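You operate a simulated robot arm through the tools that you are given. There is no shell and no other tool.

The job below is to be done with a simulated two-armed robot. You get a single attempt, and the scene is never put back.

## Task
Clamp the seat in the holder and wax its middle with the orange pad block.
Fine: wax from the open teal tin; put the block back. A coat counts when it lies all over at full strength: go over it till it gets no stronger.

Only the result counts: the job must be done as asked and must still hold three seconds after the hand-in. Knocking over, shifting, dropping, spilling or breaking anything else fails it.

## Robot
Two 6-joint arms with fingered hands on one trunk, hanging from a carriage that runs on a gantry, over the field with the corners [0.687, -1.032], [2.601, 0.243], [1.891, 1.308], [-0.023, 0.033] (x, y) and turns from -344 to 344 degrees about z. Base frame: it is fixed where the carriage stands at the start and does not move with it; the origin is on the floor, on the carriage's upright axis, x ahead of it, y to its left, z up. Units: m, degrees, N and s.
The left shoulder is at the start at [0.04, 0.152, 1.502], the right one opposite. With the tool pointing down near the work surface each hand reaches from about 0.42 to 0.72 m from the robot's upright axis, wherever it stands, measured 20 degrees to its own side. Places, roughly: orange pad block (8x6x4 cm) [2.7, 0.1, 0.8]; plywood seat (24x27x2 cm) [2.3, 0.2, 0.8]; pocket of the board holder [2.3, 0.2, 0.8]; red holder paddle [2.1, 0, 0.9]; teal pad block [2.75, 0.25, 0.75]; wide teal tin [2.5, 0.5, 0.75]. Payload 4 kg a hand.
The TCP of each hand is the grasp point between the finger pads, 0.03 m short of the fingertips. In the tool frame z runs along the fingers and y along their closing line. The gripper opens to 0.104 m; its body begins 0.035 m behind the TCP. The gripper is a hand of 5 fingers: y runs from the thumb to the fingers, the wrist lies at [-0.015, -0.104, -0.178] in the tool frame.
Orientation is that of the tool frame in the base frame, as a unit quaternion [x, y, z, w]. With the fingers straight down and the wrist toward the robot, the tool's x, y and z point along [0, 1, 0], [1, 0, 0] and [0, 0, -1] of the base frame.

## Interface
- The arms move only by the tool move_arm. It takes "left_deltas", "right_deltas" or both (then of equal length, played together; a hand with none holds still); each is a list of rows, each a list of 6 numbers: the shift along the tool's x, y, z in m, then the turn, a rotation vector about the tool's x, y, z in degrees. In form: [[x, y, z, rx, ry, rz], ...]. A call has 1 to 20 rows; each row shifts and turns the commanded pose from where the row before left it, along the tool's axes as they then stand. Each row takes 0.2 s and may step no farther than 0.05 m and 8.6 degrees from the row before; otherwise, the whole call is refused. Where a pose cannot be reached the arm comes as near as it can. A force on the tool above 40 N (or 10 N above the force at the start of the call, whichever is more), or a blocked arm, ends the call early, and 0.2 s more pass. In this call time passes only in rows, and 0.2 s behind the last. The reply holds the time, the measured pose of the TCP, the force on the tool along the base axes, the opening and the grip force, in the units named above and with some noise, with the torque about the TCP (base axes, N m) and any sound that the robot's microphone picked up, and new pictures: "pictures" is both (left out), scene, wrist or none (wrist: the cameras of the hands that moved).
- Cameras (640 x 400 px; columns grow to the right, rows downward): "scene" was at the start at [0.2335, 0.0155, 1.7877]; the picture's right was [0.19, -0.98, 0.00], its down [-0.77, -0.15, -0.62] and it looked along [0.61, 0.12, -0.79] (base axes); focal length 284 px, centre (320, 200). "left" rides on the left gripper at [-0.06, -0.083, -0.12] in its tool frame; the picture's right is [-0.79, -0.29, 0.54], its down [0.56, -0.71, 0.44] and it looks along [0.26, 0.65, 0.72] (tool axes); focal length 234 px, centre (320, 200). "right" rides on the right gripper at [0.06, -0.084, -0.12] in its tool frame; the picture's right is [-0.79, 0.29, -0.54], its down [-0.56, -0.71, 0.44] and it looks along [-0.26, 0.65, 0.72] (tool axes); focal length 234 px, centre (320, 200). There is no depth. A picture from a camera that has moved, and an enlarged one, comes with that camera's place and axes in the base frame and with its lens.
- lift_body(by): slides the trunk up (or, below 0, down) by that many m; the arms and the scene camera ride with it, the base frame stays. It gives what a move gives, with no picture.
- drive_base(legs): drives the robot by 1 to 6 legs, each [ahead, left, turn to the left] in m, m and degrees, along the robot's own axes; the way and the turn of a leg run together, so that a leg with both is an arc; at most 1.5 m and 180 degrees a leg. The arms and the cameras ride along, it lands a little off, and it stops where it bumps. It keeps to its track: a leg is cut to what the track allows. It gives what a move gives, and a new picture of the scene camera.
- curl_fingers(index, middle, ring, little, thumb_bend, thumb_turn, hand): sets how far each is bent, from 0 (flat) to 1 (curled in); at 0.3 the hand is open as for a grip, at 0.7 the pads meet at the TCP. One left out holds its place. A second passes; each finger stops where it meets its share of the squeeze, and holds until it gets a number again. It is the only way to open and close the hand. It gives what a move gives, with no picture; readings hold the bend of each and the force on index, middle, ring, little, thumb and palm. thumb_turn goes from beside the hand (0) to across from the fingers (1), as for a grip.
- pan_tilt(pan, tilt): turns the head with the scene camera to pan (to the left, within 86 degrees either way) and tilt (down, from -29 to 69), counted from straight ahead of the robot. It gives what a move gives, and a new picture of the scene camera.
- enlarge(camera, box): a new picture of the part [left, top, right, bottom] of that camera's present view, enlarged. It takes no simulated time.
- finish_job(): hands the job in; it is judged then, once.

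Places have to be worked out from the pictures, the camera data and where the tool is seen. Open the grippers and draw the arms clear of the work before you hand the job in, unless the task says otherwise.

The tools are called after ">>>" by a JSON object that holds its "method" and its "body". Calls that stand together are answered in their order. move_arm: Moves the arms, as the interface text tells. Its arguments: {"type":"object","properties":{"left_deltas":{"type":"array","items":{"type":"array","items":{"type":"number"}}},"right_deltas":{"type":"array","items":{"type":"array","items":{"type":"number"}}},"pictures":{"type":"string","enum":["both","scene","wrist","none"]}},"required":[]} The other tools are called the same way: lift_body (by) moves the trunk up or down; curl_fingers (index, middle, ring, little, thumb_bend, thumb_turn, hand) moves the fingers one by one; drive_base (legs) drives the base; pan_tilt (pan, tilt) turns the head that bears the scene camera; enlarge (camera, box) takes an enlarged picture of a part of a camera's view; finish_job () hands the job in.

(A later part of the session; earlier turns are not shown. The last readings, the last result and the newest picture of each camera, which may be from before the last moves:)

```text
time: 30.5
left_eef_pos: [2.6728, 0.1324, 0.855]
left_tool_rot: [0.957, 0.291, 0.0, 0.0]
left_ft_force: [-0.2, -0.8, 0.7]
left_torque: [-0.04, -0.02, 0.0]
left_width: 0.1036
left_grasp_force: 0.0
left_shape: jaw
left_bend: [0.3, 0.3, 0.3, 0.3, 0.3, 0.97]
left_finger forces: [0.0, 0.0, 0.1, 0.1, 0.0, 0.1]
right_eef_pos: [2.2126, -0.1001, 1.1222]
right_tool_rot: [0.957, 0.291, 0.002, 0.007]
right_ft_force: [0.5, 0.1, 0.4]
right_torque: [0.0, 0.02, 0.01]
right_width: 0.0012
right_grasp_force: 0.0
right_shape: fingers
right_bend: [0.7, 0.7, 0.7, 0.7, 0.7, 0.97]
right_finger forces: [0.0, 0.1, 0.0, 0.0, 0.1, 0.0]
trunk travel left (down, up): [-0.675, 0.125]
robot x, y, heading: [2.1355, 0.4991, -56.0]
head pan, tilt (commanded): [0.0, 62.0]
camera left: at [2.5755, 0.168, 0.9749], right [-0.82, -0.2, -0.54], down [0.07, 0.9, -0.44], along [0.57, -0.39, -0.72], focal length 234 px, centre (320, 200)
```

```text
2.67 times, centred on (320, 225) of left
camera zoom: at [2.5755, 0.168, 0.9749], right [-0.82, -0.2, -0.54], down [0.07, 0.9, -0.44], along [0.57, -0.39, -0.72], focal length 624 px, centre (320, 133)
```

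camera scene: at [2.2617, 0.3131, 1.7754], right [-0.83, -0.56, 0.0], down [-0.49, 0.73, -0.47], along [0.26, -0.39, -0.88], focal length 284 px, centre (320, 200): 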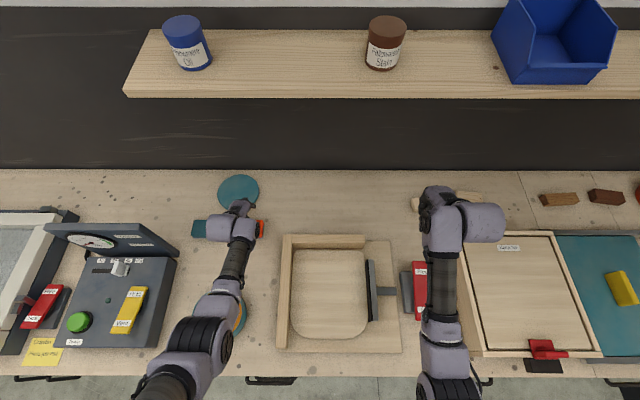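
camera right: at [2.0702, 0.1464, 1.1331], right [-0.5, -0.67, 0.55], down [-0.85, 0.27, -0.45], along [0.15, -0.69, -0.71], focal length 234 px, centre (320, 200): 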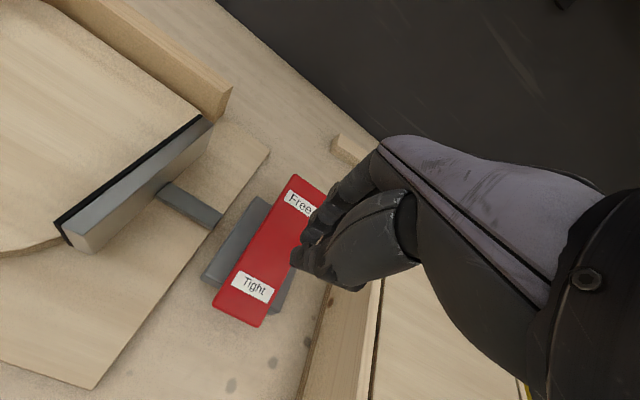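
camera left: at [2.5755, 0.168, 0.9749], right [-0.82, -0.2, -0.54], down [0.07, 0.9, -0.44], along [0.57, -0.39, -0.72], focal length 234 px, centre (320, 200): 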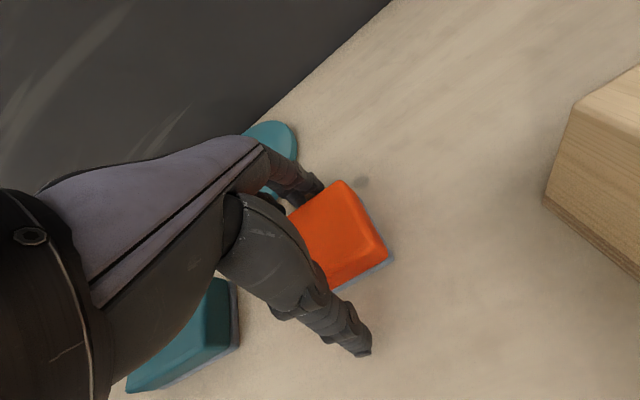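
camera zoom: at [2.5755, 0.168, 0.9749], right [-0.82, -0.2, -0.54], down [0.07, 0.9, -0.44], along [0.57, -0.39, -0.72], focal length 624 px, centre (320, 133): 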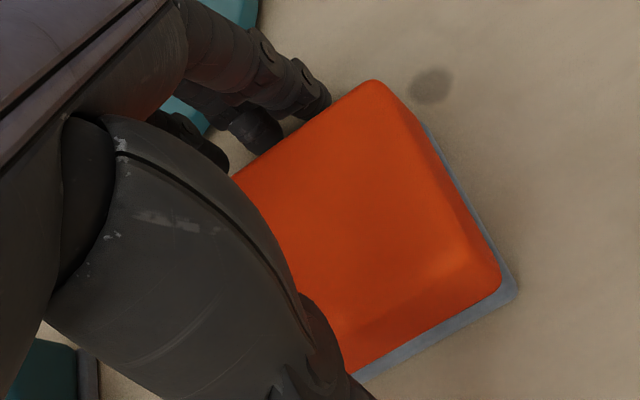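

The fingers straddle the block and it is centred within a couple of millimetres. I'll lower 5 mm more and close the hand on it.

>>> {"method": "move_arm", "body": {"left_deltas": [[0, 0, 0.003, 0, 0, 0], [0, 0, 0.002, 0, 0, 0]], "pictures": "none"}}

>>> {"method": "curl_fingers", "body": {"hand": "left", "index": 0.55, "middle": 0.55, "ring": 0.55, "little": 0.55, "thumb_bend": 0.55}}

>>> {"method": "enlarge", "body": {"camera": "left", "box": [200, 150, 440, 300]}}

```text
time: 31.1
left_eef_pos: [2.6715, 0.1335, 0.851]
left_tool_rot: [0.957, 0.291, -0.001, 0.001]
left_ft_force: [-0.3, -1.0, 0.1]
left_torque: [0.0, 0.01, 0.0]
left_width: 0.1037
left_grasp_force: 0.1
left_shape: jaw
left_bend: [0.3, 0.3, 0.3, 0.3, 0.3, 0.97]
left_finger forces: [0.0, 0.1, 0.0, 0.1, 0.0, 0.0]
right_eef_pos: [2.2117, -0.1008, 1.1217]
right_tool_rot: [0.957, 0.291, 0.003, 0.007]
right_ft_force: [0.5, -0.3, -0.6]
right_torque: [0.01, -0.04, 0.0]
right_width: 0.0014
right_grasp_force: 0.1
right_shape: fingers
right_bend: [0.7, 0.7, 0.7, 0.7, 0.7, 0.97]
right_finger forces: [0.0, 0.1, 0.0, 0.0, 0.0, 0.0]
trunk travel left (down, up): [-0.675, 0.125]
robot x, y, heading: [2.1368, 0.4986, -56.1]
head pan, tilt (commanded): [0.0, 62.0]
```

```text
time: 32.1
left_eef_pos: [2.6754, 0.1308, 0.8541]
left_tool_rot: [0.957, 0.29, -0.001, 0.003]
left_ft_force: [1.4, -3.8, 16.4]
left_torque: [-0.54, -0.55, -0.06]
left_width: 0.0575
left_grasp_force: 17.8
left_shape: fingers
left_bend: [0.49, 0.49, 0.51, 0.55, 0.48, 0.96]
left_finger forces: [5.3, 16.6, 3.4, 0.0, 10.0, 0.0]
right_eef_pos: [2.2127, -0.1005, 1.1232]
right_tool_rot: [0.957, 0.291, 0.002, 0.008]
right_ft_force: [-0.7, -0.1, 0.1]
right_torque: [0.01, -0.02, 0.01]
right_width: 0.001
right_grasp_force: 0.0
right_shape: fingers
right_bend: [0.7, 0.7, 0.7, 0.7, 0.7, 0.97]
right_finger forces: [0.0, 0.0, 0.1, 0.0, 0.1, 0.1]
trunk travel left (down, up): [-0.675, 0.125]
robot x, y, heading: [2.1372, 0.4961, -56.3]
head pan, tilt (commanded): [0.0, 62.0]
```

```text
2.67 times, centred on (320, 225) of left
camera zoom: at [2.5768, 0.1661, 0.9738], right [-0.82, -0.2, -0.54], down [0.07, 0.89, -0.44], along [0.57, -0.4, -0.72], focal length 624 px, centre (320, 133)
```

zoom: 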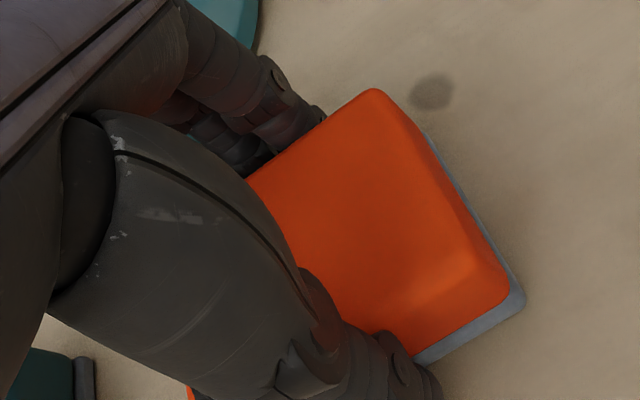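

The hand has the block, but the 16 N upward force says the curled fingertips are pushing on the bench, so the grip is too low for rubbing. I'll open, raise 11 mm and regrip higher on the block.

>>> {"method": "curl_fingers", "body": {"hand": "left", "index": 0.36, "middle": 0.36, "ring": 0.36, "little": 0.36, "thumb_bend": 0.36}}

>>> {"method": "move_arm", "body": {"left_deltas": [[0, 0, -0.006, 0, 0, 0], [0, 0, -0.005, 0, 0, 0]], "pictures": "wrist"}}

>>> {"method": "enlarge", "body": {"camera": "left", "box": [200, 150, 440, 300]}}

```text
time: 33.1
left_eef_pos: [2.6722, 0.1325, 0.8516]
left_tool_rot: [0.957, 0.289, -0.001, -0.001]
left_ft_force: [-2.1, 2.5, 9.8]
left_torque: [-0.2, -0.24, 0.03]
left_width: 0.0883
left_grasp_force: 5.0
left_shape: fingers
left_bend: [0.36, 0.39, 0.36, 0.36, 0.36, 0.97]
left_finger forces: [0.1, 9.6, 0.1, 0.0, 0.1, 0.0]
right_eef_pos: [2.2127, -0.0992, 1.1211]
right_tool_rot: [0.957, 0.29, 0.003, 0.007]
right_ft_force: [0.0, -0.9, 0.5]
right_torque: [-0.03, -0.04, -0.02]
right_width: 0.0012
right_grasp_force: 0.2
right_shape: fingers
right_bend: [0.7, 0.7, 0.7, 0.7, 0.7, 0.97]
right_finger forces: [0.0, 0.0, 0.0, 0.0, 0.0, 0.1]
trunk travel left (down, up): [-0.675, 0.125]
robot x, y, heading: [2.1375, 0.4976, -56.1]
head pan, tilt (commanded): [0.0, 62.0]
```

```text
time: 33.7
left_eef_pos: [2.6766, 0.1293, 0.8565]
left_tool_rot: [0.957, 0.291, -0.001, 0.0]
left_ft_force: [0.8, 0.6, 0.3]
left_torque: [-0.03, 0.0, 0.02]
left_width: 0.0877
left_grasp_force: 0.1
left_shape: fingers
left_bend: [0.36, 0.36, 0.36, 0.36, 0.36, 0.97]
left_finger forces: [0.0, 0.0, 0.1, 0.0, 0.0, 0.1]
left hand out of reach, approached as far as the arm can: row 2
right_eef_pos: [2.2119, -0.0995, 1.1221]
right_tool_rot: [0.957, 0.291, 0.002, 0.007]
right_ft_force: [0.7, 0.5, -0.3]
right_torque: [-0.01, -0.02, 0.04]
right_width: 0.001
right_grasp_force: 0.0
right_shape: fingers
right_bend: [0.7, 0.7, 0.7, 0.7, 0.7, 0.97]
right_finger forces: [0.0, 0.0, 0.0, 0.0, 0.0, 0.0]
trunk travel left (down, up): [-0.675, 0.125]
robot x, y, heading: [2.1379, 0.499, -56.1]
head pan, tilt (commanded): [0.0, 62.0]
camera left: at [2.5778, 0.1655, 0.977], right [-0.82, -0.2, -0.54], down [0.07, 0.9, -0.44], along [0.57, -0.39, -0.72], focal length 234 px, centre (320, 200)
```

left: 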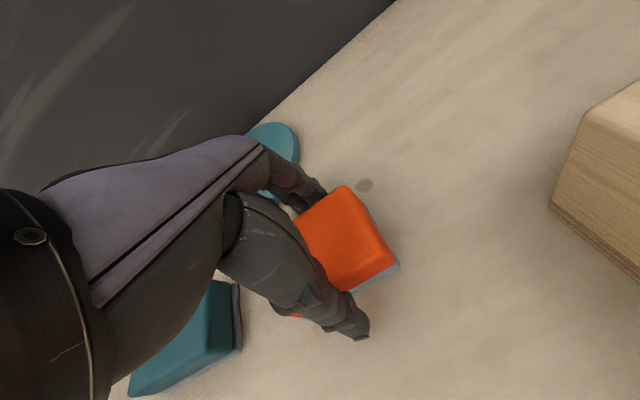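

```text
2.67 times, centred on (320, 225) of left
camera zoom: at [2.5778, 0.1655, 0.977], right [-0.82, -0.2, -0.54], down [0.07, 0.9, -0.44], along [0.57, -0.39, -0.72], focal length 624 px, centre (320, 133)
```

zoom: 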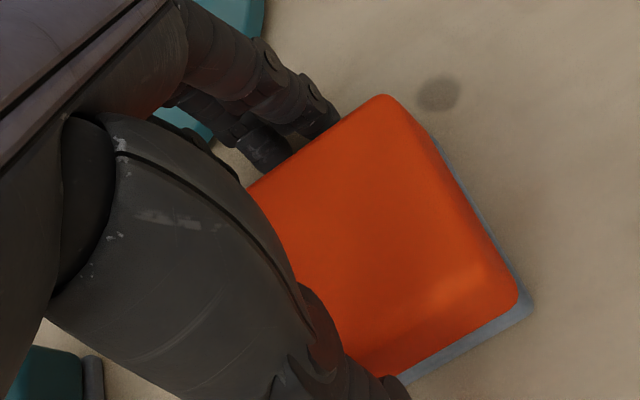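

The block has stayed put. The last upward step wasn't fully reached, so I'll raise another 6 mm and check before regripping.

>>> {"method": "move_arm", "body": {"left_deltas": [[0, 0, -0.003, 0, 0, 0], [0, 0, -0.003, 0, 0, 0]], "pictures": "none"}}

```text
time: 34.3
left_eef_pos: [2.6775, 0.126, 0.8603]
left_tool_rot: [0.957, 0.291, -0.001, 0.0]
left_ft_force: [-0.4, 0.1, -0.9]
left_torque: [0.02, 0.0, -0.01]
left_width: 0.0882
left_grasp_force: 0.0
left_shape: fingers
left_bend: [0.36, 0.36, 0.36, 0.36, 0.36, 0.97]
left_finger forces: [0.0, 0.0, 0.0, 0.0, 0.0, 0.0]
left hand out of reach, approached as far as the arm can: row 2
right_eef_pos: [2.2123, -0.0999, 1.1234]
right_tool_rot: [0.957, 0.29, 0.002, 0.008]
right_ft_force: [0.2, 0.1, -0.6]
right_torque: [0.02, 0.02, 0.01]
right_width: 0.0013
right_grasp_force: 0.0
right_shape: fingers
right_bend: [0.7, 0.7, 0.7, 0.7, 0.7, 0.97]
right_finger forces: [0.0, 0.0, 0.0, 0.0, 0.1, 0.1]
trunk travel left (down, up): [-0.675, 0.125]
robot x, y, heading: [2.1361, 0.4986, -56.0]
head pan, tilt (commanded): [0.0, 62.0]
```

The hand drifted about 8 mm forward with that reach limit. I'll bring it back toward me 7 mm so that it is centred before closing.

>>> {"method": "move_arm", "body": {"left_deltas": [[0, -0.004, 0, 0, 0, 0], [0, -0.003, 0, 0, 0, 0]], "pictures": "wrist"}}

>>> {"method": "enlarge", "body": {"camera": "scene", "box": [120, 100, 360, 250]}}

```text
time: 34.9
left_eef_pos: [2.6743, 0.1297, 0.8572]
left_tool_rot: [0.957, 0.292, 0.0, 0.0]
left_ft_force: [-0.1, 0.3, -0.7]
left_torque: [0.0, -0.04, -0.02]
left_width: 0.0878
left_grasp_force: 0.2
left_shape: fingers
left_bend: [0.36, 0.36, 0.36, 0.36, 0.36, 0.97]
left_finger forces: [0.0, 0.1, 0.0, 0.0, 0.0, 0.0]
left hand out of reach, approached as far as the arm can: row 2
right_eef_pos: [2.2123, -0.1003, 1.1221]
right_tool_rot: [0.957, 0.291, 0.002, 0.007]
right_ft_force: [-0.6, 0.2, -0.5]
right_torque: [-0.03, 0.01, -0.02]
right_width: 0.0015
right_grasp_force: 0.1
right_shape: fingers
right_bend: [0.7, 0.7, 0.7, 0.7, 0.7, 0.97]
right_finger forces: [0.1, 0.0, 0.1, 0.0, 0.0, 0.0]
trunk travel left (down, up): [-0.675, 0.125]
robot x, y, heading: [2.1359, 0.4949, -56.0]
head pan, tilt (commanded): [0.0, 62.0]
camera left: at [2.5773, 0.1654, 0.9769], right [-0.82, -0.2, -0.54], down [0.07, 0.9, -0.44], along [0.57, -0.39, -0.72], focal length 234 px, centre (320, 200)
```

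left: 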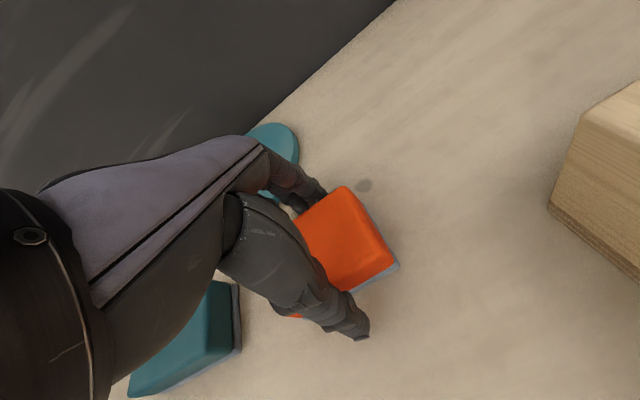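

```text
2.67 times, centred on (240, 175) of scene
camera zoom: at [2.2617, 0.3131, 1.7753], right [-0.83, -0.56, 0.0], down [-0.49, 0.73, -0.47], along [0.26, -0.39, -0.88], focal length 757 px, centre (533, 267)
```

zoom: 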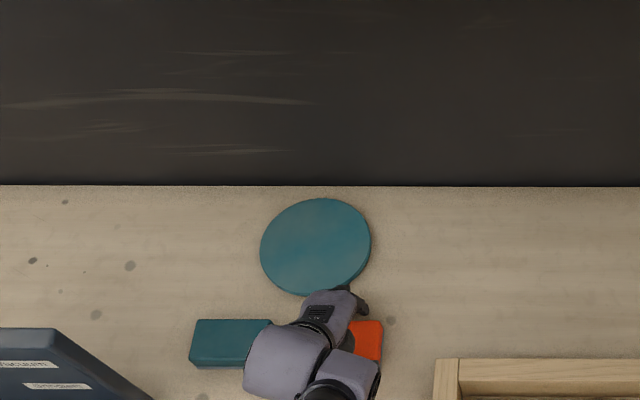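

Vertical moves by the arm are at a limit here, so I'll use the trunk for the last few millimetres of height and then close the hand.

>>> {"method": "lift_body", "body": {"by": 0.006}}

>>> {"method": "curl_fingers", "body": {"hand": "left", "index": 0.55, "middle": 0.55, "ring": 0.55, "little": 0.55, "thumb_bend": 0.55}}

>>> {"method": "enlarge", "body": {"camera": "left", "box": [200, 150, 440, 300]}}

```text
time: 35.5
left_eef_pos: [2.675, 0.1305, 0.8631]
left_tool_rot: [0.957, 0.291, 0.0, -0.001]
left_ft_force: [0.8, 0.4, 0.0]
left_torque: [0.0, -0.01, 0.0]
left_width: 0.0878
left_grasp_force: 0.0
left_shape: fingers
left_bend: [0.36, 0.36, 0.36, 0.36, 0.36, 0.97]
left_finger forces: [0.0, 0.1, 0.1, 0.0, 0.0, 0.0]
right_eef_pos: [2.2115, -0.0991, 1.1286]
right_tool_rot: [0.957, 0.29, 0.002, 0.008]
right_ft_force: [0.7, 0.2, 0.2]
right_torque: [0.01, 0.02, -0.01]
right_width: 0.0013
right_grasp_force: 0.2
right_shape: fingers
right_bend: [0.7, 0.7, 0.7, 0.7, 0.7, 0.97]
right_finger forces: [0.0, 0.0, 0.0, 0.1, 0.0, 0.0]
trunk travel left (down, up): [-0.681, 0.119]
robot x, y, heading: [2.1389, 0.4988, -56.2]
head pan, tilt (commanded): [0.0, 62.0]
```

```text
time: 36.5
left_eef_pos: [2.6747, 0.1301, 0.8625]
left_tool_rot: [0.957, 0.292, 0.0, 0.0]
left_ft_force: [0.5, -0.3, 0.8]
left_torque: [-0.02, 0.0, -0.02]
left_width: 0.0569
left_grasp_force: 9.2
left_shape: fingers
left_bend: [0.5, 0.52, 0.52, 0.55, 0.48, 0.96]
left_finger forces: [3.8, 3.2, 2.3, 0.0, 8.9, 0.0]
right_eef_pos: [2.2126, -0.0992, 1.1283]
right_tool_rot: [0.957, 0.291, 0.003, 0.007]
right_ft_force: [-0.7, -0.7, -0.3]
right_torque: [0.03, 0.03, 0.01]
right_width: 0.0013
right_grasp_force: 0.1
right_shape: fingers
right_bend: [0.7, 0.7, 0.7, 0.7, 0.7, 0.97]
right_finger forces: [0.1, 0.0, 0.0, 0.0, 0.1, 0.0]
trunk travel left (down, up): [-0.681, 0.119]
robot x, y, heading: [2.1372, 0.4978, -56.0]
head pan, tilt (commanded): [0.0, 62.0]
```

```text
2.67 times, centred on (320, 225) of left
camera zoom: at [2.5774, 0.1654, 0.9829], right [-0.82, -0.2, -0.54], down [0.07, 0.9, -0.44], along [0.57, -0.39, -0.72], focal length 624 px, centre (320, 133)
```

zoom: 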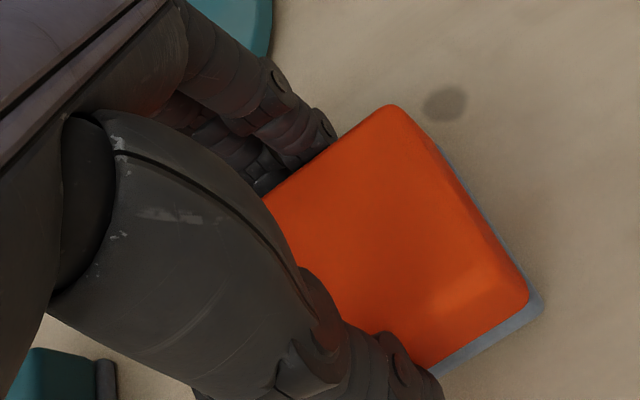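

A clean grip now: about 9 N with no load on the bench. I'll tighten it some for rubbing, then lift the block off with the trunk.

>>> {"method": "curl_fingers", "body": {"hand": "left", "index": 0.62, "middle": 0.62, "ring": 0.62, "little": 0.55, "thumb_bend": 0.6}}

>>> {"method": "lift_body", "body": {"by": 0.08}}

>>> {"method": "enlarge", "body": {"camera": "left", "box": [160, 100, 480, 300]}}

```text
time: 37.5
left_eef_pos: [2.6746, 0.1297, 0.8641]
left_tool_rot: [0.956, 0.292, 0.001, 0.0]
left_ft_force: [0.0, 0.5, 1.1]
left_torque: [-0.06, -0.05, -0.04]
left_width: 0.0565
left_grasp_force: 17.7
left_shape: fingers
left_bend: [0.53, 0.56, 0.56, 0.55, 0.47, 0.95]
left_finger forces: [6.5, 6.1, 4.7, 0.0, 17.1, 0.0]
right_eef_pos: [2.2123, -0.1008, 1.127]
right_tool_rot: [0.957, 0.291, 0.003, 0.008]
right_ft_force: [0.2, 0.6, -0.9]
right_torque: [0.04, -0.02, 0.02]
right_width: 0.0013
right_grasp_force: 0.1
right_shape: fingers
right_bend: [0.7, 0.7, 0.7, 0.7, 0.7, 0.97]
right_finger forces: [0.0, 0.1, 0.0, 0.0, 0.1, 0.0]
trunk travel left (down, up): [-0.681, 0.119]
robot x, y, heading: [2.1373, 0.4983, -56.1]
head pan, tilt (commanded): [0.0, 62.0]
```

```text
time: 38.7
left_eef_pos: [2.6761, 0.1298, 0.9438]
left_tool_rot: [0.957, 0.291, 0.001, 0.0]
left_ft_force: [0.0, -0.4, -1.0]
left_torque: [0.04, -0.01, 0.02]
left_width: 0.0565
left_grasp_force: 17.4
left_shape: fingers
left_bend: [0.53, 0.56, 0.56, 0.55, 0.47, 0.95]
left_finger forces: [6.4, 5.8, 4.5, 0.1, 17.3, 0.0]
right_eef_pos: [2.2114, -0.1015, 1.2071]
right_tool_rot: [0.957, 0.29, 0.002, 0.007]
right_ft_force: [-0.3, -0.5, 0.7]
right_torque: [0.0, 0.0, -0.01]
right_width: 0.0015
right_grasp_force: 0.1
right_shape: fingers
right_bend: [0.7, 0.7, 0.7, 0.7, 0.7, 0.97]
right_finger forces: [0.1, 0.1, 0.0, 0.1, 0.0, 0.1]
trunk travel left (down, up): [-0.761, 0.039]
robot x, y, heading: [2.1405, 0.4963, -56.1]
head pan, tilt (commanded): [0.0, 62.0]
```

```text
2.00 times, centred on (320, 200) of left
camera zoom: at [2.5771, 0.1657, 1.0627], right [-0.82, -0.2, -0.54], down [0.07, 0.9, -0.44], along [0.57, -0.39, -0.72], focal length 468 px, centre (320, 200)
```

zoom: 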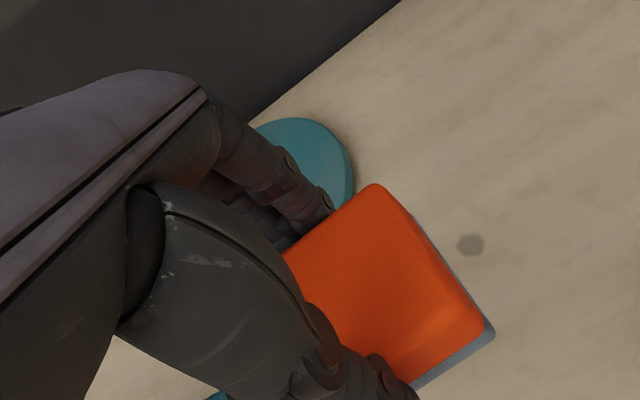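

The block is lifted and held. I'll raise the trunk to its top and back off 0.2 m so that both the tin and the seat are within the left hand's reach.

>>> {"method": "lift_body", "body": {"by": 0.035}}

>>> {"method": "drive_base", "body": {"legs": [[-0.2, -0.02, 0]]}}

>>> {"method": "enlarge", "body": {"camera": "scene", "box": [160, 140, 400, 290]}}

>>> {"method": "enlarge", "body": {"camera": "left", "box": [0, 0, 640, 400]}}

```text
time: 39.5
left_eef_pos: [2.675, 0.1299, 0.9786]
left_tool_rot: [0.956, 0.292, -0.001, 0.0]
left_ft_force: [1.2, 0.1, -0.6]
left_torque: [-0.01, -0.02, -0.02]
left_width: 0.0562
left_grasp_force: 16.9
left_shape: fingers
left_bend: [0.53, 0.56, 0.56, 0.55, 0.47, 0.95]
left_finger forces: [6.4, 5.8, 4.4, 0.0, 17.3, 0.0]
right_eef_pos: [2.2116, -0.0997, 1.2428]
right_tool_rot: [0.957, 0.29, 0.002, 0.007]
right_ft_force: [-1.4, 0.0, 0.8]
right_torque: [0.01, 0.0, 0.03]
right_width: 0.0013
right_grasp_force: 0.0
right_shape: fingers
right_bend: [0.7, 0.7, 0.7, 0.7, 0.7, 0.97]
right_finger forces: [0.0, 0.1, 0.1, 0.0, 0.0, 0.0]
trunk travel left (down, up): [-0.796, 0.004]
robot x, y, heading: [2.1346, 0.4967, -56.2]
head pan, tilt (commanded): [0.0, 62.0]
```

```text
time: 41.0
left_eef_pos: [2.5475, 0.2856, 0.9774]
left_tool_rot: [0.956, 0.292, -0.001, 0.0]
left_ft_force: [0.7, -0.7, -1.2]
left_torque: [-0.02, 0.0, 0.01]
left_width: 0.0564
left_grasp_force: 17.0
left_shape: fingers
left_bend: [0.53, 0.56, 0.56, 0.55, 0.47, 0.95]
left_finger forces: [6.3, 5.8, 4.5, 0.1, 17.2, 0.0]
right_eef_pos: [2.0846, 0.0553, 1.2433]
right_tool_rot: [0.956, 0.292, 0.002, 0.008]
right_ft_force: [0.0, 0.5, 0.1]
right_torque: [0.0, -0.01, 0.02]
right_width: 0.0015
right_grasp_force: 0.0
right_shape: fingers
right_bend: [0.7, 0.7, 0.7, 0.7, 0.7, 0.97]
right_finger forces: [0.0, 0.0, 0.0, 0.0, 0.0, 0.0]
trunk travel left (down, up): [-0.796, 0.004]
robot x, y, heading: [2.012, 0.6517, -56.0]
head pan, tilt (commanded): [0.0, 62.0]
camera scene: at [2.1338, 0.468, 1.8963], right [-0.83, -0.56, 0.0], down [-0.49, 0.73, -0.47], along [0.26, -0.39, -0.88], focal length 284 px, centre (320, 200)
```

scene: 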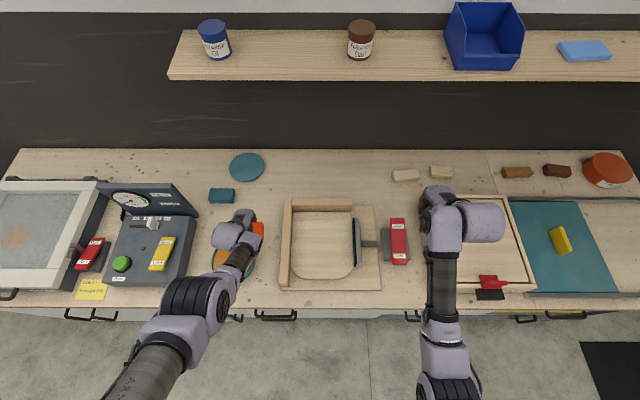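

```text
2.67 times, centred on (280, 215) of scene
camera zoom: at [2.1338, 0.468, 1.8963], right [-0.83, -0.56, 0.0], down [-0.49, 0.73, -0.47], along [0.26, -0.39, -0.88], focal length 757 px, centre (427, 160)
```

zoom: 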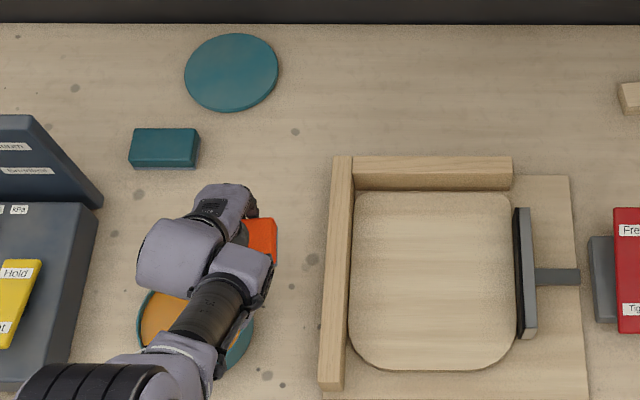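

```text
1.00 times, centred on (320, 200) of left (not enlarged: the box is as wide or as high as the picture)
camera zoom: at [2.4494, 0.3207, 1.0977], right [-0.82, -0.2, -0.54], down [0.07, 0.9, -0.44], along [0.57, -0.39, -0.72], focal length 234 px, centre (320, 200)
```

zoom: 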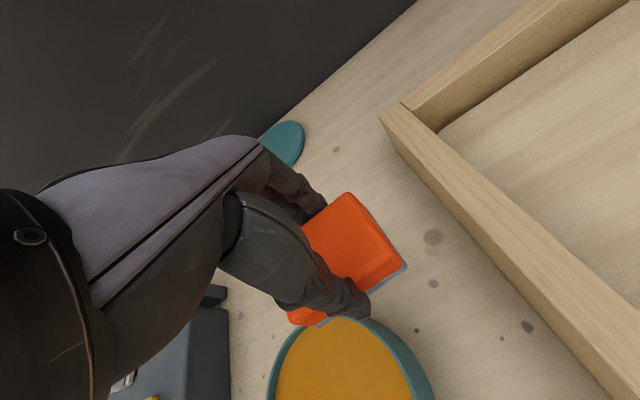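

The tin's centre works out to about (2.56, 0.406) with its rim near z≈0.85–0.86, and the pad's bottom is at about 0.92 now. I'll shift the hand sideways over the tin at this height.

>>> {"method": "move_arm", "body": {"left_deltas": [[0.0255, -0.031, 0, 0, 0, 0], [0.0255, -0.031, 0, 0, 0, 0], [0.026, -0.0305, 0, 0, 0, 0]], "pictures": "both"}}

>>> {"method": "enlarge", "body": {"camera": "scene", "box": [160, 180, 320, 300]}}

```text
time: 41.9
left_eef_pos: [2.5849, 0.381, 0.9391]
left_tool_rot: [0.957, 0.292, -0.001, 0.0]
left_ft_force: [-0.9, 0.1, -1.2]
left_torque: [0.03, -0.03, 0.02]
left_width: 0.0562
left_grasp_force: 17.2
left_shape: fingers
left_bend: [0.53, 0.56, 0.56, 0.55, 0.47, 0.95]
left_finger forces: [6.5, 5.6, 4.4, 0.0, 17.4, 0.1]
left hand out of reach, approached as far as the arm can: row 1, 2, 3
right_eef_pos: [2.0837, 0.0555, 1.2417]
right_tool_rot: [0.957, 0.291, 0.002, 0.008]
right_ft_force: [-0.2, -0.1, 0.6]
right_torque: [-0.04, 0.03, 0.01]
right_width: 0.0013
right_grasp_force: 0.0
right_shape: fingers
right_bend: [0.7, 0.7, 0.7, 0.7, 0.7, 0.97]
right_finger forces: [0.0, 0.0, 0.1, 0.0, 0.0, 0.1]
trunk travel left (down, up): [-0.796, 0.004]
robot x, y, heading: [2.0062, 0.6537, -56.1]
head pan, tilt (commanded): [0.0, 62.0]
camera scene: at [2.1339, 0.468, 1.8963], right [-0.83, -0.56, 0.0], down [-0.49, 0.73, -0.47], along [0.26, -0.39, -0.88], focal length 284 px, centre (320, 200)
camera left: at [2.4879, 0.416, 1.0581], right [-0.82, -0.2, -0.54], down [0.07, 0.9, -0.44], along [0.57, -0.39, -0.72], focal length 234 px, centre (320, 200)
```

scene: 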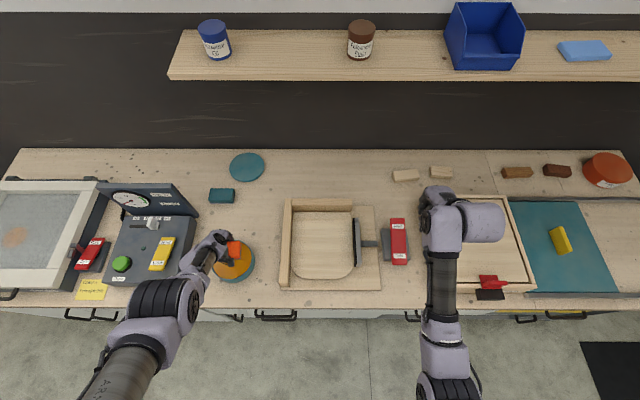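
left: 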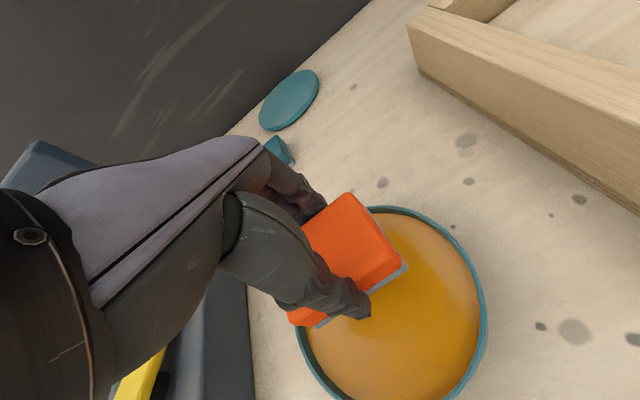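

```text
3.33 times, centred on (240, 240) of scene
camera zoom: at [2.1339, 0.468, 1.8963], right [-0.83, -0.56, 0.0], down [-0.49, 0.73, -0.47], along [0.26, -0.39, -0.88], focal length 946 px, centre (587, 67)
```

zoom: 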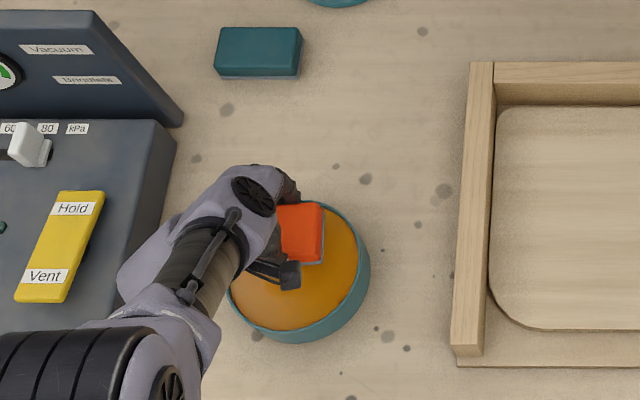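

The arm is hitting a joint limit in this posture and sagged to z=0.939. I'll raise the hand straight up, back toward its roomier starting posture, and see if it tracks.

>>> {"method": "move_arm", "body": {"left_deltas": [[0, 0, -0.03, 0, 0, 0], [0, 0, -0.03, 0, 0, 0], [0, 0, -0.03, 0, 0, 0]], "pictures": "scene"}}

```text
time: 42.6
left_eef_pos: [2.6227, 0.3494, 0.9814]
left_tool_rot: [0.957, 0.291, 0.0, 0.0]
left_ft_force: [0.3, 0.0, -1.3]
left_torque: [-0.02, -0.02, 0.01]
left_width: 0.0563
left_grasp_force: 16.8
left_shape: fingers
left_bend: [0.53, 0.56, 0.56, 0.55, 0.47, 0.95]
left_finger forces: [6.4, 5.6, 4.4, 0.0, 17.4, 0.0]
left hand out of reach, approached as far as the arm can: row 1, 2, 3
right_eef_pos: [2.0836, 0.0536, 1.2433]
right_tool_rot: [0.957, 0.291, 0.002, 0.008]
right_ft_force: [-0.6, 0.2, 0.5]
right_torque: [-0.01, 0.01, 0.02]
right_width: 0.0013
right_grasp_force: 0.1
right_shape: fingers
right_bend: [0.7, 0.7, 0.7, 0.7, 0.7, 0.97]
right_finger forces: [0.1, 0.0, 0.0, 0.0, 0.0, 0.0]
trunk travel left (down, up): [-0.796, 0.004]
robot x, y, heading: [2.0072, 0.6488, -56.4]
head pan, tilt (commanded): [0.0, 62.0]
camera scene: at [2.1339, 0.4679, 1.8963], right [-0.83, -0.56, 0.0], down [-0.49, 0.73, -0.47], along [0.26, -0.39, -0.88], focal length 284 px, centre (320, 200)
```

scene: 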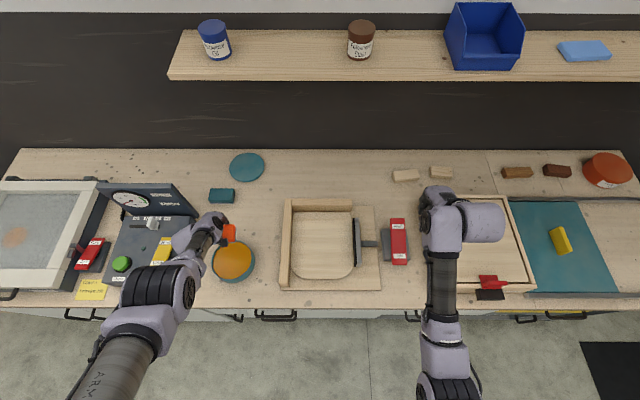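

Working it out, the shoulder-to-wrist distance has been stuck at about 0.665 m, i.e. the arm is simply stretched out because the trunk is too high. I'll pull the hand up and back toward the shoulder, then lower the trunk.

>>> {"method": "move_arm", "body": {"left_deltas": [[-0.012, -0.03, -0.033, 0, 0, 0], [-0.012, -0.03, -0.033, 0, 0, 0], [-0.012, -0.03, -0.033, 0, 0, 0]], "pictures": "none"}}

```text
time: 43.5
left_eef_pos: [2.6182, 0.3455, 0.9841]
left_tool_rot: [0.957, 0.291, 0.001, -0.001]
left_ft_force: [-0.2, -0.2, -1.1]
left_torque: [0.01, 0.01, 0.01]
left_width: 0.0562
left_grasp_force: 16.5
left_shape: fingers
left_bend: [0.53, 0.56, 0.56, 0.55, 0.47, 0.95]
left_finger forces: [6.5, 5.8, 4.3, 0.0, 17.3, 0.0]
left hand out of reach, approached as far as the arm can: row 1, 2, 3
right_eef_pos: [2.0833, 0.0556, 1.244]
right_tool_rot: [0.956, 0.292, 0.003, 0.008]
right_ft_force: [0.0, 0.3, -1.3]
right_torque: [-0.02, 0.01, 0.01]
right_width: 0.0013
right_grasp_force: 0.0
right_shape: fingers
right_bend: [0.7, 0.7, 0.7, 0.7, 0.7, 0.97]
right_finger forces: [0.0, 0.1, 0.1, 0.1, 0.0, 0.0]
trunk travel left (down, up): [-0.796, 0.004]
robot x, y, heading: [2.0045, 0.6527, -56.1]
head pan, tilt (commanded): [0.0, 62.0]
```

The hand slid along a sphere around the shoulder instead of coming in, which suggests the elbow is locked straight. I'll aim up and sideways at the known good starting posture in one call and see if the elbow bends.

>>> {"method": "move_arm", "body": {"left_deltas": [[-0.02, -0.004, -0.037, 0, 0, 0], [-0.02, -0.004, -0.037, 0, 0, 0], [-0.02, -0.004, -0.037, 0, 0, 0], [-0.02, -0.004, -0.037, 0, 0, 0], [-0.02, -0.004, -0.037, 0, 0, 0]], "pictures": "scene"}}

```text
time: 44.6
left_eef_pos: [2.6001, 0.2209, 1.0789]
left_tool_rot: [0.957, 0.291, 0.0, 0.0]
left_ft_force: [-0.3, 0.5, -0.9]
left_torque: [-0.01, 0.02, 0.0]
left_width: 0.0567
left_grasp_force: 16.6
left_shape: fingers
left_bend: [0.53, 0.56, 0.56, 0.55, 0.47, 0.95]
left_finger forces: [6.5, 5.7, 4.5, 0.0, 17.2, 0.0]
left hand out of reach, approached as far as the arm can: row 1, 2, 3, 4, 5
right_eef_pos: [2.0842, 0.054, 1.2434]
right_tool_rot: [0.957, 0.292, 0.002, 0.008]
right_ft_force: [0.7, 0.2, -0.2]
right_torque: [0.04, 0.0, -0.03]
right_width: 0.0014
right_grasp_force: 0.0
right_shape: fingers
right_bend: [0.7, 0.7, 0.7, 0.7, 0.7, 0.97]
right_finger forces: [0.0, 0.0, 0.0, 0.1, 0.0, 0.0]
trunk travel left (down, up): [-0.796, 0.004]
robot x, y, heading: [2.0098, 0.6529, -56.1]
head pan, tilt (commanded): [0.0, 62.0]
camera scene: at [2.1339, 0.4679, 1.8963], right [-0.83, -0.56, 0.0], down [-0.49, 0.73, -0.47], along [0.26, -0.39, -0.88], focal length 284 px, centre (320, 200)
```

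scene: 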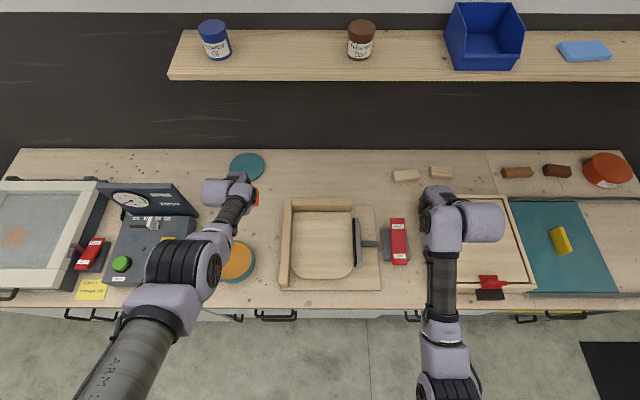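

The wrist is still exactly 0.66 m from the shoulder: a straight-elbow singularity. Tipping the fingers forward should force the elbow to bend at first order, so I'll do that in free air with a little pull back and up.

>>> {"method": "move_arm", "body": {"left_deltas": [[0, -0.01, -0.005, -8, 0, 0], [0, -0.01, -0.005, -8, 0, 0], [0, -0.01, -0.005, -8, 0, 0]], "pictures": "scene"}}

```text
time: 45.5
left_eef_pos: [2.5844, 0.2075, 1.0737]
left_tool_rot: [0.943, 0.288, 0.048, 0.158]
left_ft_force: [-0.3, -1.1, -0.7]
left_torque: [0.04, 0.01, -0.04]
left_width: 0.0559
left_grasp_force: 16.4
left_shape: fingers
left_bend: [0.53, 0.56, 0.57, 0.55, 0.47, 0.95]
left_finger forces: [6.4, 5.7, 4.2, 0.1, 17.3, 0.1]
left hand out of reach, approached as far as the arm can: row 1, 2, 3
right_eef_pos: [2.0856, 0.0539, 1.2437]
right_tool_rot: [0.957, 0.291, 0.002, 0.008]
right_ft_force: [0.5, -0.1, 0.2]
right_torque: [0.0, 0.03, 0.01]
right_width: 0.0012
right_grasp_force: 0.1
right_shape: fingers
right_bend: [0.7, 0.7, 0.7, 0.7, 0.7, 0.97]
right_finger forces: [0.1, 0.1, 0.1, 0.0, 0.0, 0.0]
trunk travel left (down, up): [-0.796, 0.004]
robot x, y, heading: [2.0107, 0.6493, -56.5]
head pan, tilt (commanded): [0.0, 62.0]
camera scene: at [2.1343, 0.4677, 1.8967], right [-0.83, -0.56, 0.0], down [-0.49, 0.73, -0.47], along [0.26, -0.39, -0.88], focal length 284 px, centre (320, 200)
```

scene: 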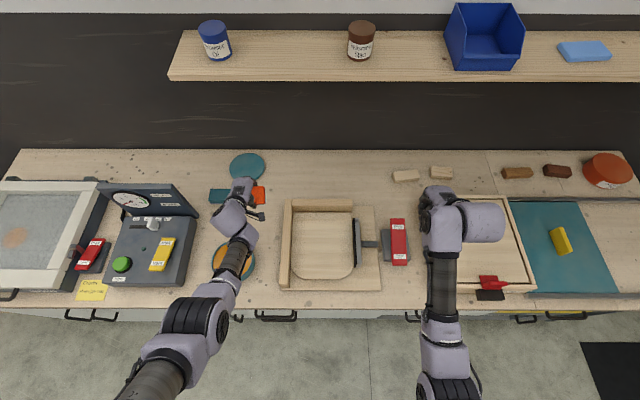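

The wrist came in to 0.649 m, so the elbow is bending now. I'll keep pulling the hand back and up toward the good posture.

>>> {"method": "move_arm", "body": {"left_deltas": [[0, -0.0185, -0.033, 0, 0, 0], [0, -0.0185, -0.033, 0, 0, 0], [0, -0.0185, -0.033, 0, 0, 0], [0, -0.0185, -0.033, 0, 0, 0]], "pictures": "scene"}}

```text
time: 46.5
left_eef_pos: [2.5838, 0.2101, 1.0712]
left_tool_rot: [0.943, 0.288, 0.047, 0.157]
left_ft_force: [-0.9, 0.1, -1.2]
left_torque: [-0.02, -0.02, 0.0]
left_width: 0.0561
left_grasp_force: 16.8
left_shape: fingers
left_bend: [0.53, 0.56, 0.57, 0.55, 0.47, 0.95]
left_finger forces: [6.4, 5.5, 4.3, 0.0, 17.2, 0.0]
left hand out of reach, approached as far as the arm can: row 1, 2, 3, 4
right_eef_pos: [2.0834, 0.0549, 1.2442]
right_tool_rot: [0.956, 0.292, 0.003, 0.007]
right_ft_force: [-0.3, -0.3, 0.1]
right_torque: [-0.02, 0.0, 0.05]
right_width: 0.0015
right_grasp_force: 0.2
right_shape: fingers
right_bend: [0.7, 0.7, 0.7, 0.7, 0.7, 0.97]
right_finger forces: [0.0, 0.0, 0.0, 0.0, 0.0, 0.0]
trunk travel left (down, up): [-0.796, 0.004]
robot x, y, heading: [2.0087, 0.6536, -56.2]
head pan, tilt (commanded): [0.0, 62.0]
camera scene: at [2.1339, 0.468, 1.8963], right [-0.83, -0.56, 0.0], down [-0.49, 0.73, -0.47], along [0.26, -0.39, -0.88], focal length 284 px, centre (320, 200)
```

scene: 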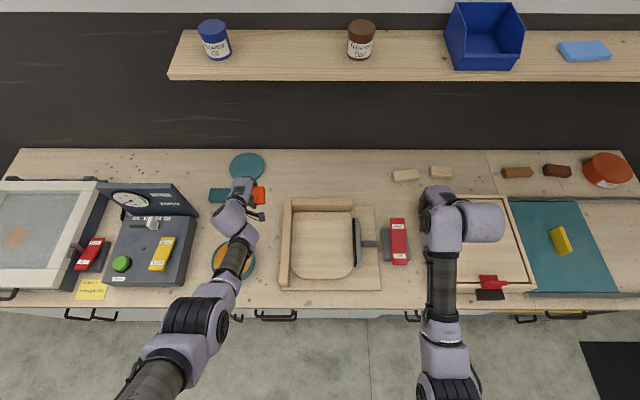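

It's fully stuck at this bend, so the forward tilt was the forbidden direction. I'll tip the fingers the other way (back toward me) while drawing the hand in.

>>> {"method": "move_arm", "body": {"left_deltas": [[0, -0.026, -0.01, 8, 0, 0], [0, -0.026, -0.01, 8, 0, 0], [0, -0.026, -0.01, 8, 0, 0], [0, -0.026, -0.01, 8, 0, 0], [0, -0.026, -0.01, 8, 0, 0]], "pictures": "scene"}}

```text
time: 47.6
left_eef_pos: [2.5846, 0.2089, 1.0715]
left_tool_rot: [0.943, 0.289, 0.047, 0.156]
left_ft_force: [0.6, 0.6, -0.5]
left_torque: [-0.01, -0.01, 0.0]
left_width: 0.0562
left_grasp_force: 16.5
left_shape: fingers
left_bend: [0.53, 0.56, 0.57, 0.55, 0.47, 0.95]
left_finger forces: [6.3, 5.4, 4.3, 0.0, 17.2, 0.0]
left hand out of reach, approached as far as the arm can: row 1, 2, 3, 4, 5
right_eef_pos: [2.0839, 0.0538, 1.2427]
right_tool_rot: [0.957, 0.292, 0.003, 0.008]
right_ft_force: [0.5, -0.6, -0.5]
right_torque: [-0.01, 0.0, -0.03]
right_width: 0.0015
right_grasp_force: 0.0
right_shape: fingers
right_bend: [0.7, 0.7, 0.7, 0.7, 0.7, 0.97]
right_finger forces: [0.1, 0.0, 0.0, 0.0, 0.0, 0.0]
trunk travel left (down, up): [-0.796, 0.004]
robot x, y, heading: [2.0107, 0.6539, -56.1]
head pan, tilt (commanded): [0.0, 62.0]
camera scene: at [2.1339, 0.468, 1.8963], right [-0.83, -0.56, 0.0], down [-0.49, 0.73, -0.47], along [0.26, -0.39, -0.88], focal length 284 px, centre (320, 200)
```

scene: 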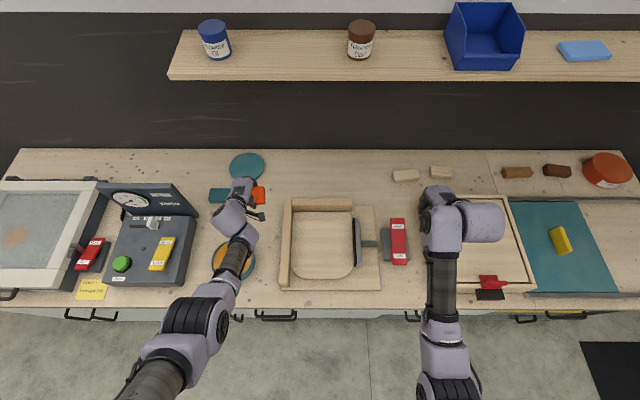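

No motion at all now. The data fit one explanation: unreachable rows keep accumulating in the commanded pose, which by my tally is now far back near the shoulder. I'll test that by walking the command a little back outward, two rows only.

>>> {"method": "move_arm", "body": {"left_deltas": [[0.0047, 0.0437, 0.0145, -8, 0, 0], [0.0047, 0.0412, 0.0204, -8, 0, 0]], "pictures": "none"}}

```text
time: 48.2
left_eef_pos: [2.6436, 0.1981, 1.1009]
left_tool_rot: [0.94, 0.244, 0.108, 0.213]
left_ft_force: [-1.6, -1.2, -3.3]
left_torque: [-0.15, -0.1, 0.17]
left_width: 0.0561
left_grasp_force: 16.9
left_shape: fingers
left_bend: [0.53, 0.56, 0.57, 0.55, 0.47, 0.95]
left_finger forces: [6.4, 5.4, 4.3, 0.0, 17.2, 0.0]
left hand out of reach, approached as far as the arm can: row 1, 2
right_eef_pos: [2.0859, 0.0541, 1.2444]
right_tool_rot: [0.956, 0.292, 0.002, 0.008]
right_ft_force: [0.7, -0.1, -0.4]
right_torque: [0.0, 0.02, 0.02]
right_width: 0.0012
right_grasp_force: 0.1
right_shape: fingers
right_bend: [0.7, 0.7, 0.7, 0.7, 0.7, 0.97]
right_finger forces: [0.0, 0.0, 0.0, 0.1, 0.0, 0.1]
trunk travel left (down, up): [-0.796, 0.004]
robot x, y, heading: [2.0091, 0.653, -56.2]
head pan, tilt (commanded): [0.0, 62.0]
```

The hand moved outward from where it really was, so the command is in fact near the measured pose. I'll look at the arm's actual posture before the next try.

>>> {"method": "pan_tilt", "body": {"pan": 30, "tilt": 69}}

>>> {"method": "enlarge", "body": {"camera": "right", "box": [0, 0, 640, 400]}}

```text
time: 49.2
left_eef_pos: [2.6425, 0.1991, 1.1013]
left_tool_rot: [0.94, 0.244, 0.108, 0.212]
left_ft_force: [0.1, -0.9, -1.6]
left_torque: [-0.01, 0.01, 0.0]
left_width: 0.0563
left_grasp_force: 16.8
left_shape: fingers
left_bend: [0.53, 0.56, 0.57, 0.55, 0.47, 0.95]
left_finger forces: [6.4, 5.3, 4.3, 0.1, 17.2, 0.0]
right_eef_pos: [2.0854, 0.0551, 1.2437]
right_tool_rot: [0.956, 0.292, 0.003, 0.008]
right_ft_force: [-0.2, 0.3, -0.2]
right_torque: [-0.03, 0.0, 0.03]
right_width: 0.0013
right_grasp_force: 0.0
right_shape: fingers
right_bend: [0.7, 0.7, 0.7, 0.7, 0.7, 0.97]
right_finger forces: [0.0, 0.0, 0.0, 0.0, 0.0, 0.0]
trunk travel left (down, up): [-0.796, 0.004]
robot x, y, heading: [2.0106, 0.6541, -56.0]
head pan, tilt (commanded): [30.0, 68.8]
camera scene: at [2.1482, 0.4967, 1.8892], right [-0.44, -0.9, 0.0], down [-0.84, 0.41, -0.36], along [0.33, -0.16, -0.93], focal length 284 px, centre (320, 200)
```

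scene: 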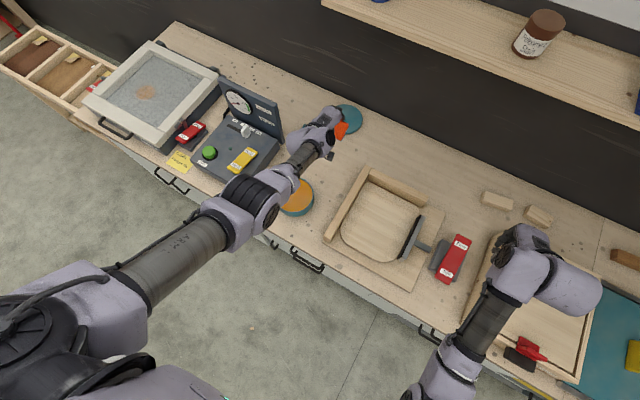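

```text
1.00 times, centred on (320, 200) of right (not enlarged: the box is as wide or as high as the picture)
camera zoom: at [2.0876, 0.1589, 1.3625], right [-0.5, -0.67, 0.55], down [-0.85, 0.27, -0.45], along [0.15, -0.69, -0.71], focal length 234 px, centre (320, 200)
```

zoom: 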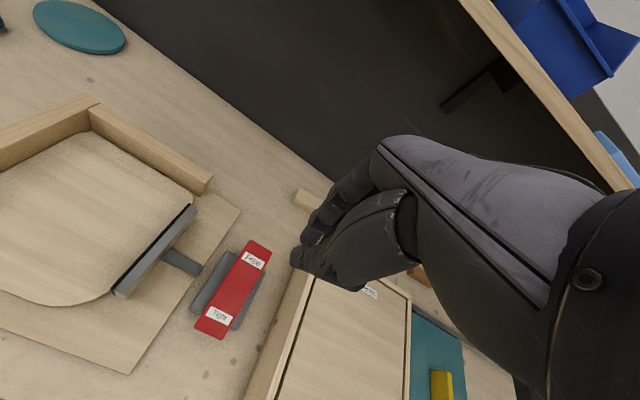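

The arm is stretched straight toward the wall side. My best fit is still that the command lags far behind near the shoulder, so I'll walk it outward three rows and check whether the hand's tilt returns to vertical, which would confirm it.

>>> {"method": "move_arm", "body": {"left_deltas": [[0.0047, 0.0385, 0.0261, 0, 0, 0], [0.0047, 0.0385, 0.0261, 0, 0, 0], [0.0047, 0.0385, 0.0261, 0, 0, 0]], "pictures": "scene"}}

```text
time: 50.0
left_eef_pos: [2.6482, 0.1785, 1.1233]
left_tool_rot: [0.928, 0.277, 0.066, 0.242]
left_ft_force: [0.0, 0.8, -1.0]
left_torque: [0.03, -0.03, 0.01]
left_width: 0.056
left_grasp_force: 16.9
left_shape: fingers
left_bend: [0.53, 0.56, 0.57, 0.55, 0.47, 0.95]
left_finger forces: [6.5, 5.4, 4.3, 0.0, 17.3, 0.0]
left hand out of reach, approached as far as the arm can: row 1, 2, 3
right_eef_pos: [2.0844, 0.0548, 1.243]
right_tool_rot: [0.956, 0.292, 0.002, 0.007]
right_ft_force: [0.2, -0.3, 0.1]
right_torque: [-0.01, 0.01, -0.02]
right_width: 0.0015
right_grasp_force: 0.1
right_shape: fingers
right_bend: [0.7, 0.7, 0.7, 0.7, 0.7, 0.97]
right_finger forces: [0.1, 0.1, 0.1, 0.1, 0.0, 0.0]
trunk travel left (down, up): [-0.796, 0.004]
robot x, y, heading: [2.0111, 0.6545, -56.1]
head pan, tilt (commanded): [30.0, 68.8]
camera scene: at [2.1483, 0.4967, 1.8893], right [-0.44, -0.9, 0.0], down [-0.84, 0.41, -0.36], along [0.33, -0.16, -0.93], focal length 284 px, centre (320, 200)
```

scene: 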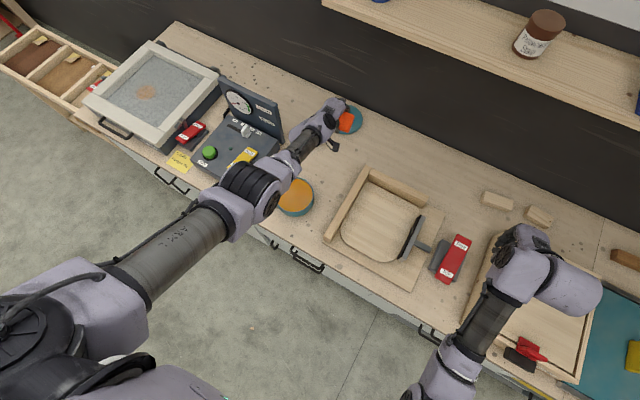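

The reading shows the command follows the hand, and only the forward tilt made the elbow bend earlier. I'll combine further forward tilt with a steady pull in along the arm, and watch the distance to the shoulder.

>>> {"method": "move_arm", "body": {"left_deltas": [[0, -0.008, -0.02, -8, 0, 0], [0, -0.006, -0.02, -8, 0, 0], [0, -0.004, -0.02, -8, 0, 0]], "pictures": "scene"}}

```text
time: 50.8
left_eef_pos: [2.6315, 0.2042, 1.1426]
left_tool_rot: [0.892, 0.266, 0.098, 0.351]
left_ft_force: [-0.4, -0.1, -1.0]
left_torque: [0.02, -0.02, 0.01]
left_width: 0.0558
left_grasp_force: 16.4
left_shape: fingers
left_bend: [0.53, 0.56, 0.57, 0.55, 0.47, 0.95]
left_finger forces: [6.2, 5.3, 4.2, 0.0, 17.2, 0.0]
left hand out of reach, approached as far as the arm can: row 2, 3
right_eef_pos: [2.084, 0.0562, 1.243]
right_tool_rot: [0.957, 0.291, 0.002, 0.007]
right_ft_force: [-0.5, 0.6, 0.9]
right_torque: [0.01, -0.02, -0.03]
right_width: 0.0012
right_grasp_force: 0.1
right_shape: fingers
right_bend: [0.7, 0.7, 0.7, 0.7, 0.7, 0.97]
right_finger forces: [0.0, 0.0, 0.0, 0.0, 0.0, 0.0]
trunk travel left (down, up): [-0.796, 0.004]
robot x, y, heading: [2.0064, 0.6543, -56.2]
head pan, tilt (commanded): [30.0, 68.8]
camera scene: at [2.1482, 0.4968, 1.8892], right [-0.44, -0.9, 0.0], down [-0.84, 0.41, -0.36], along [0.33, -0.16, -0.93], focal length 284 px, centre (320, 200)
```

scene: 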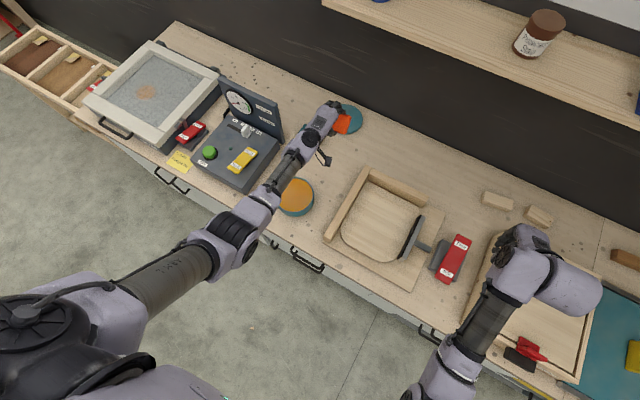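

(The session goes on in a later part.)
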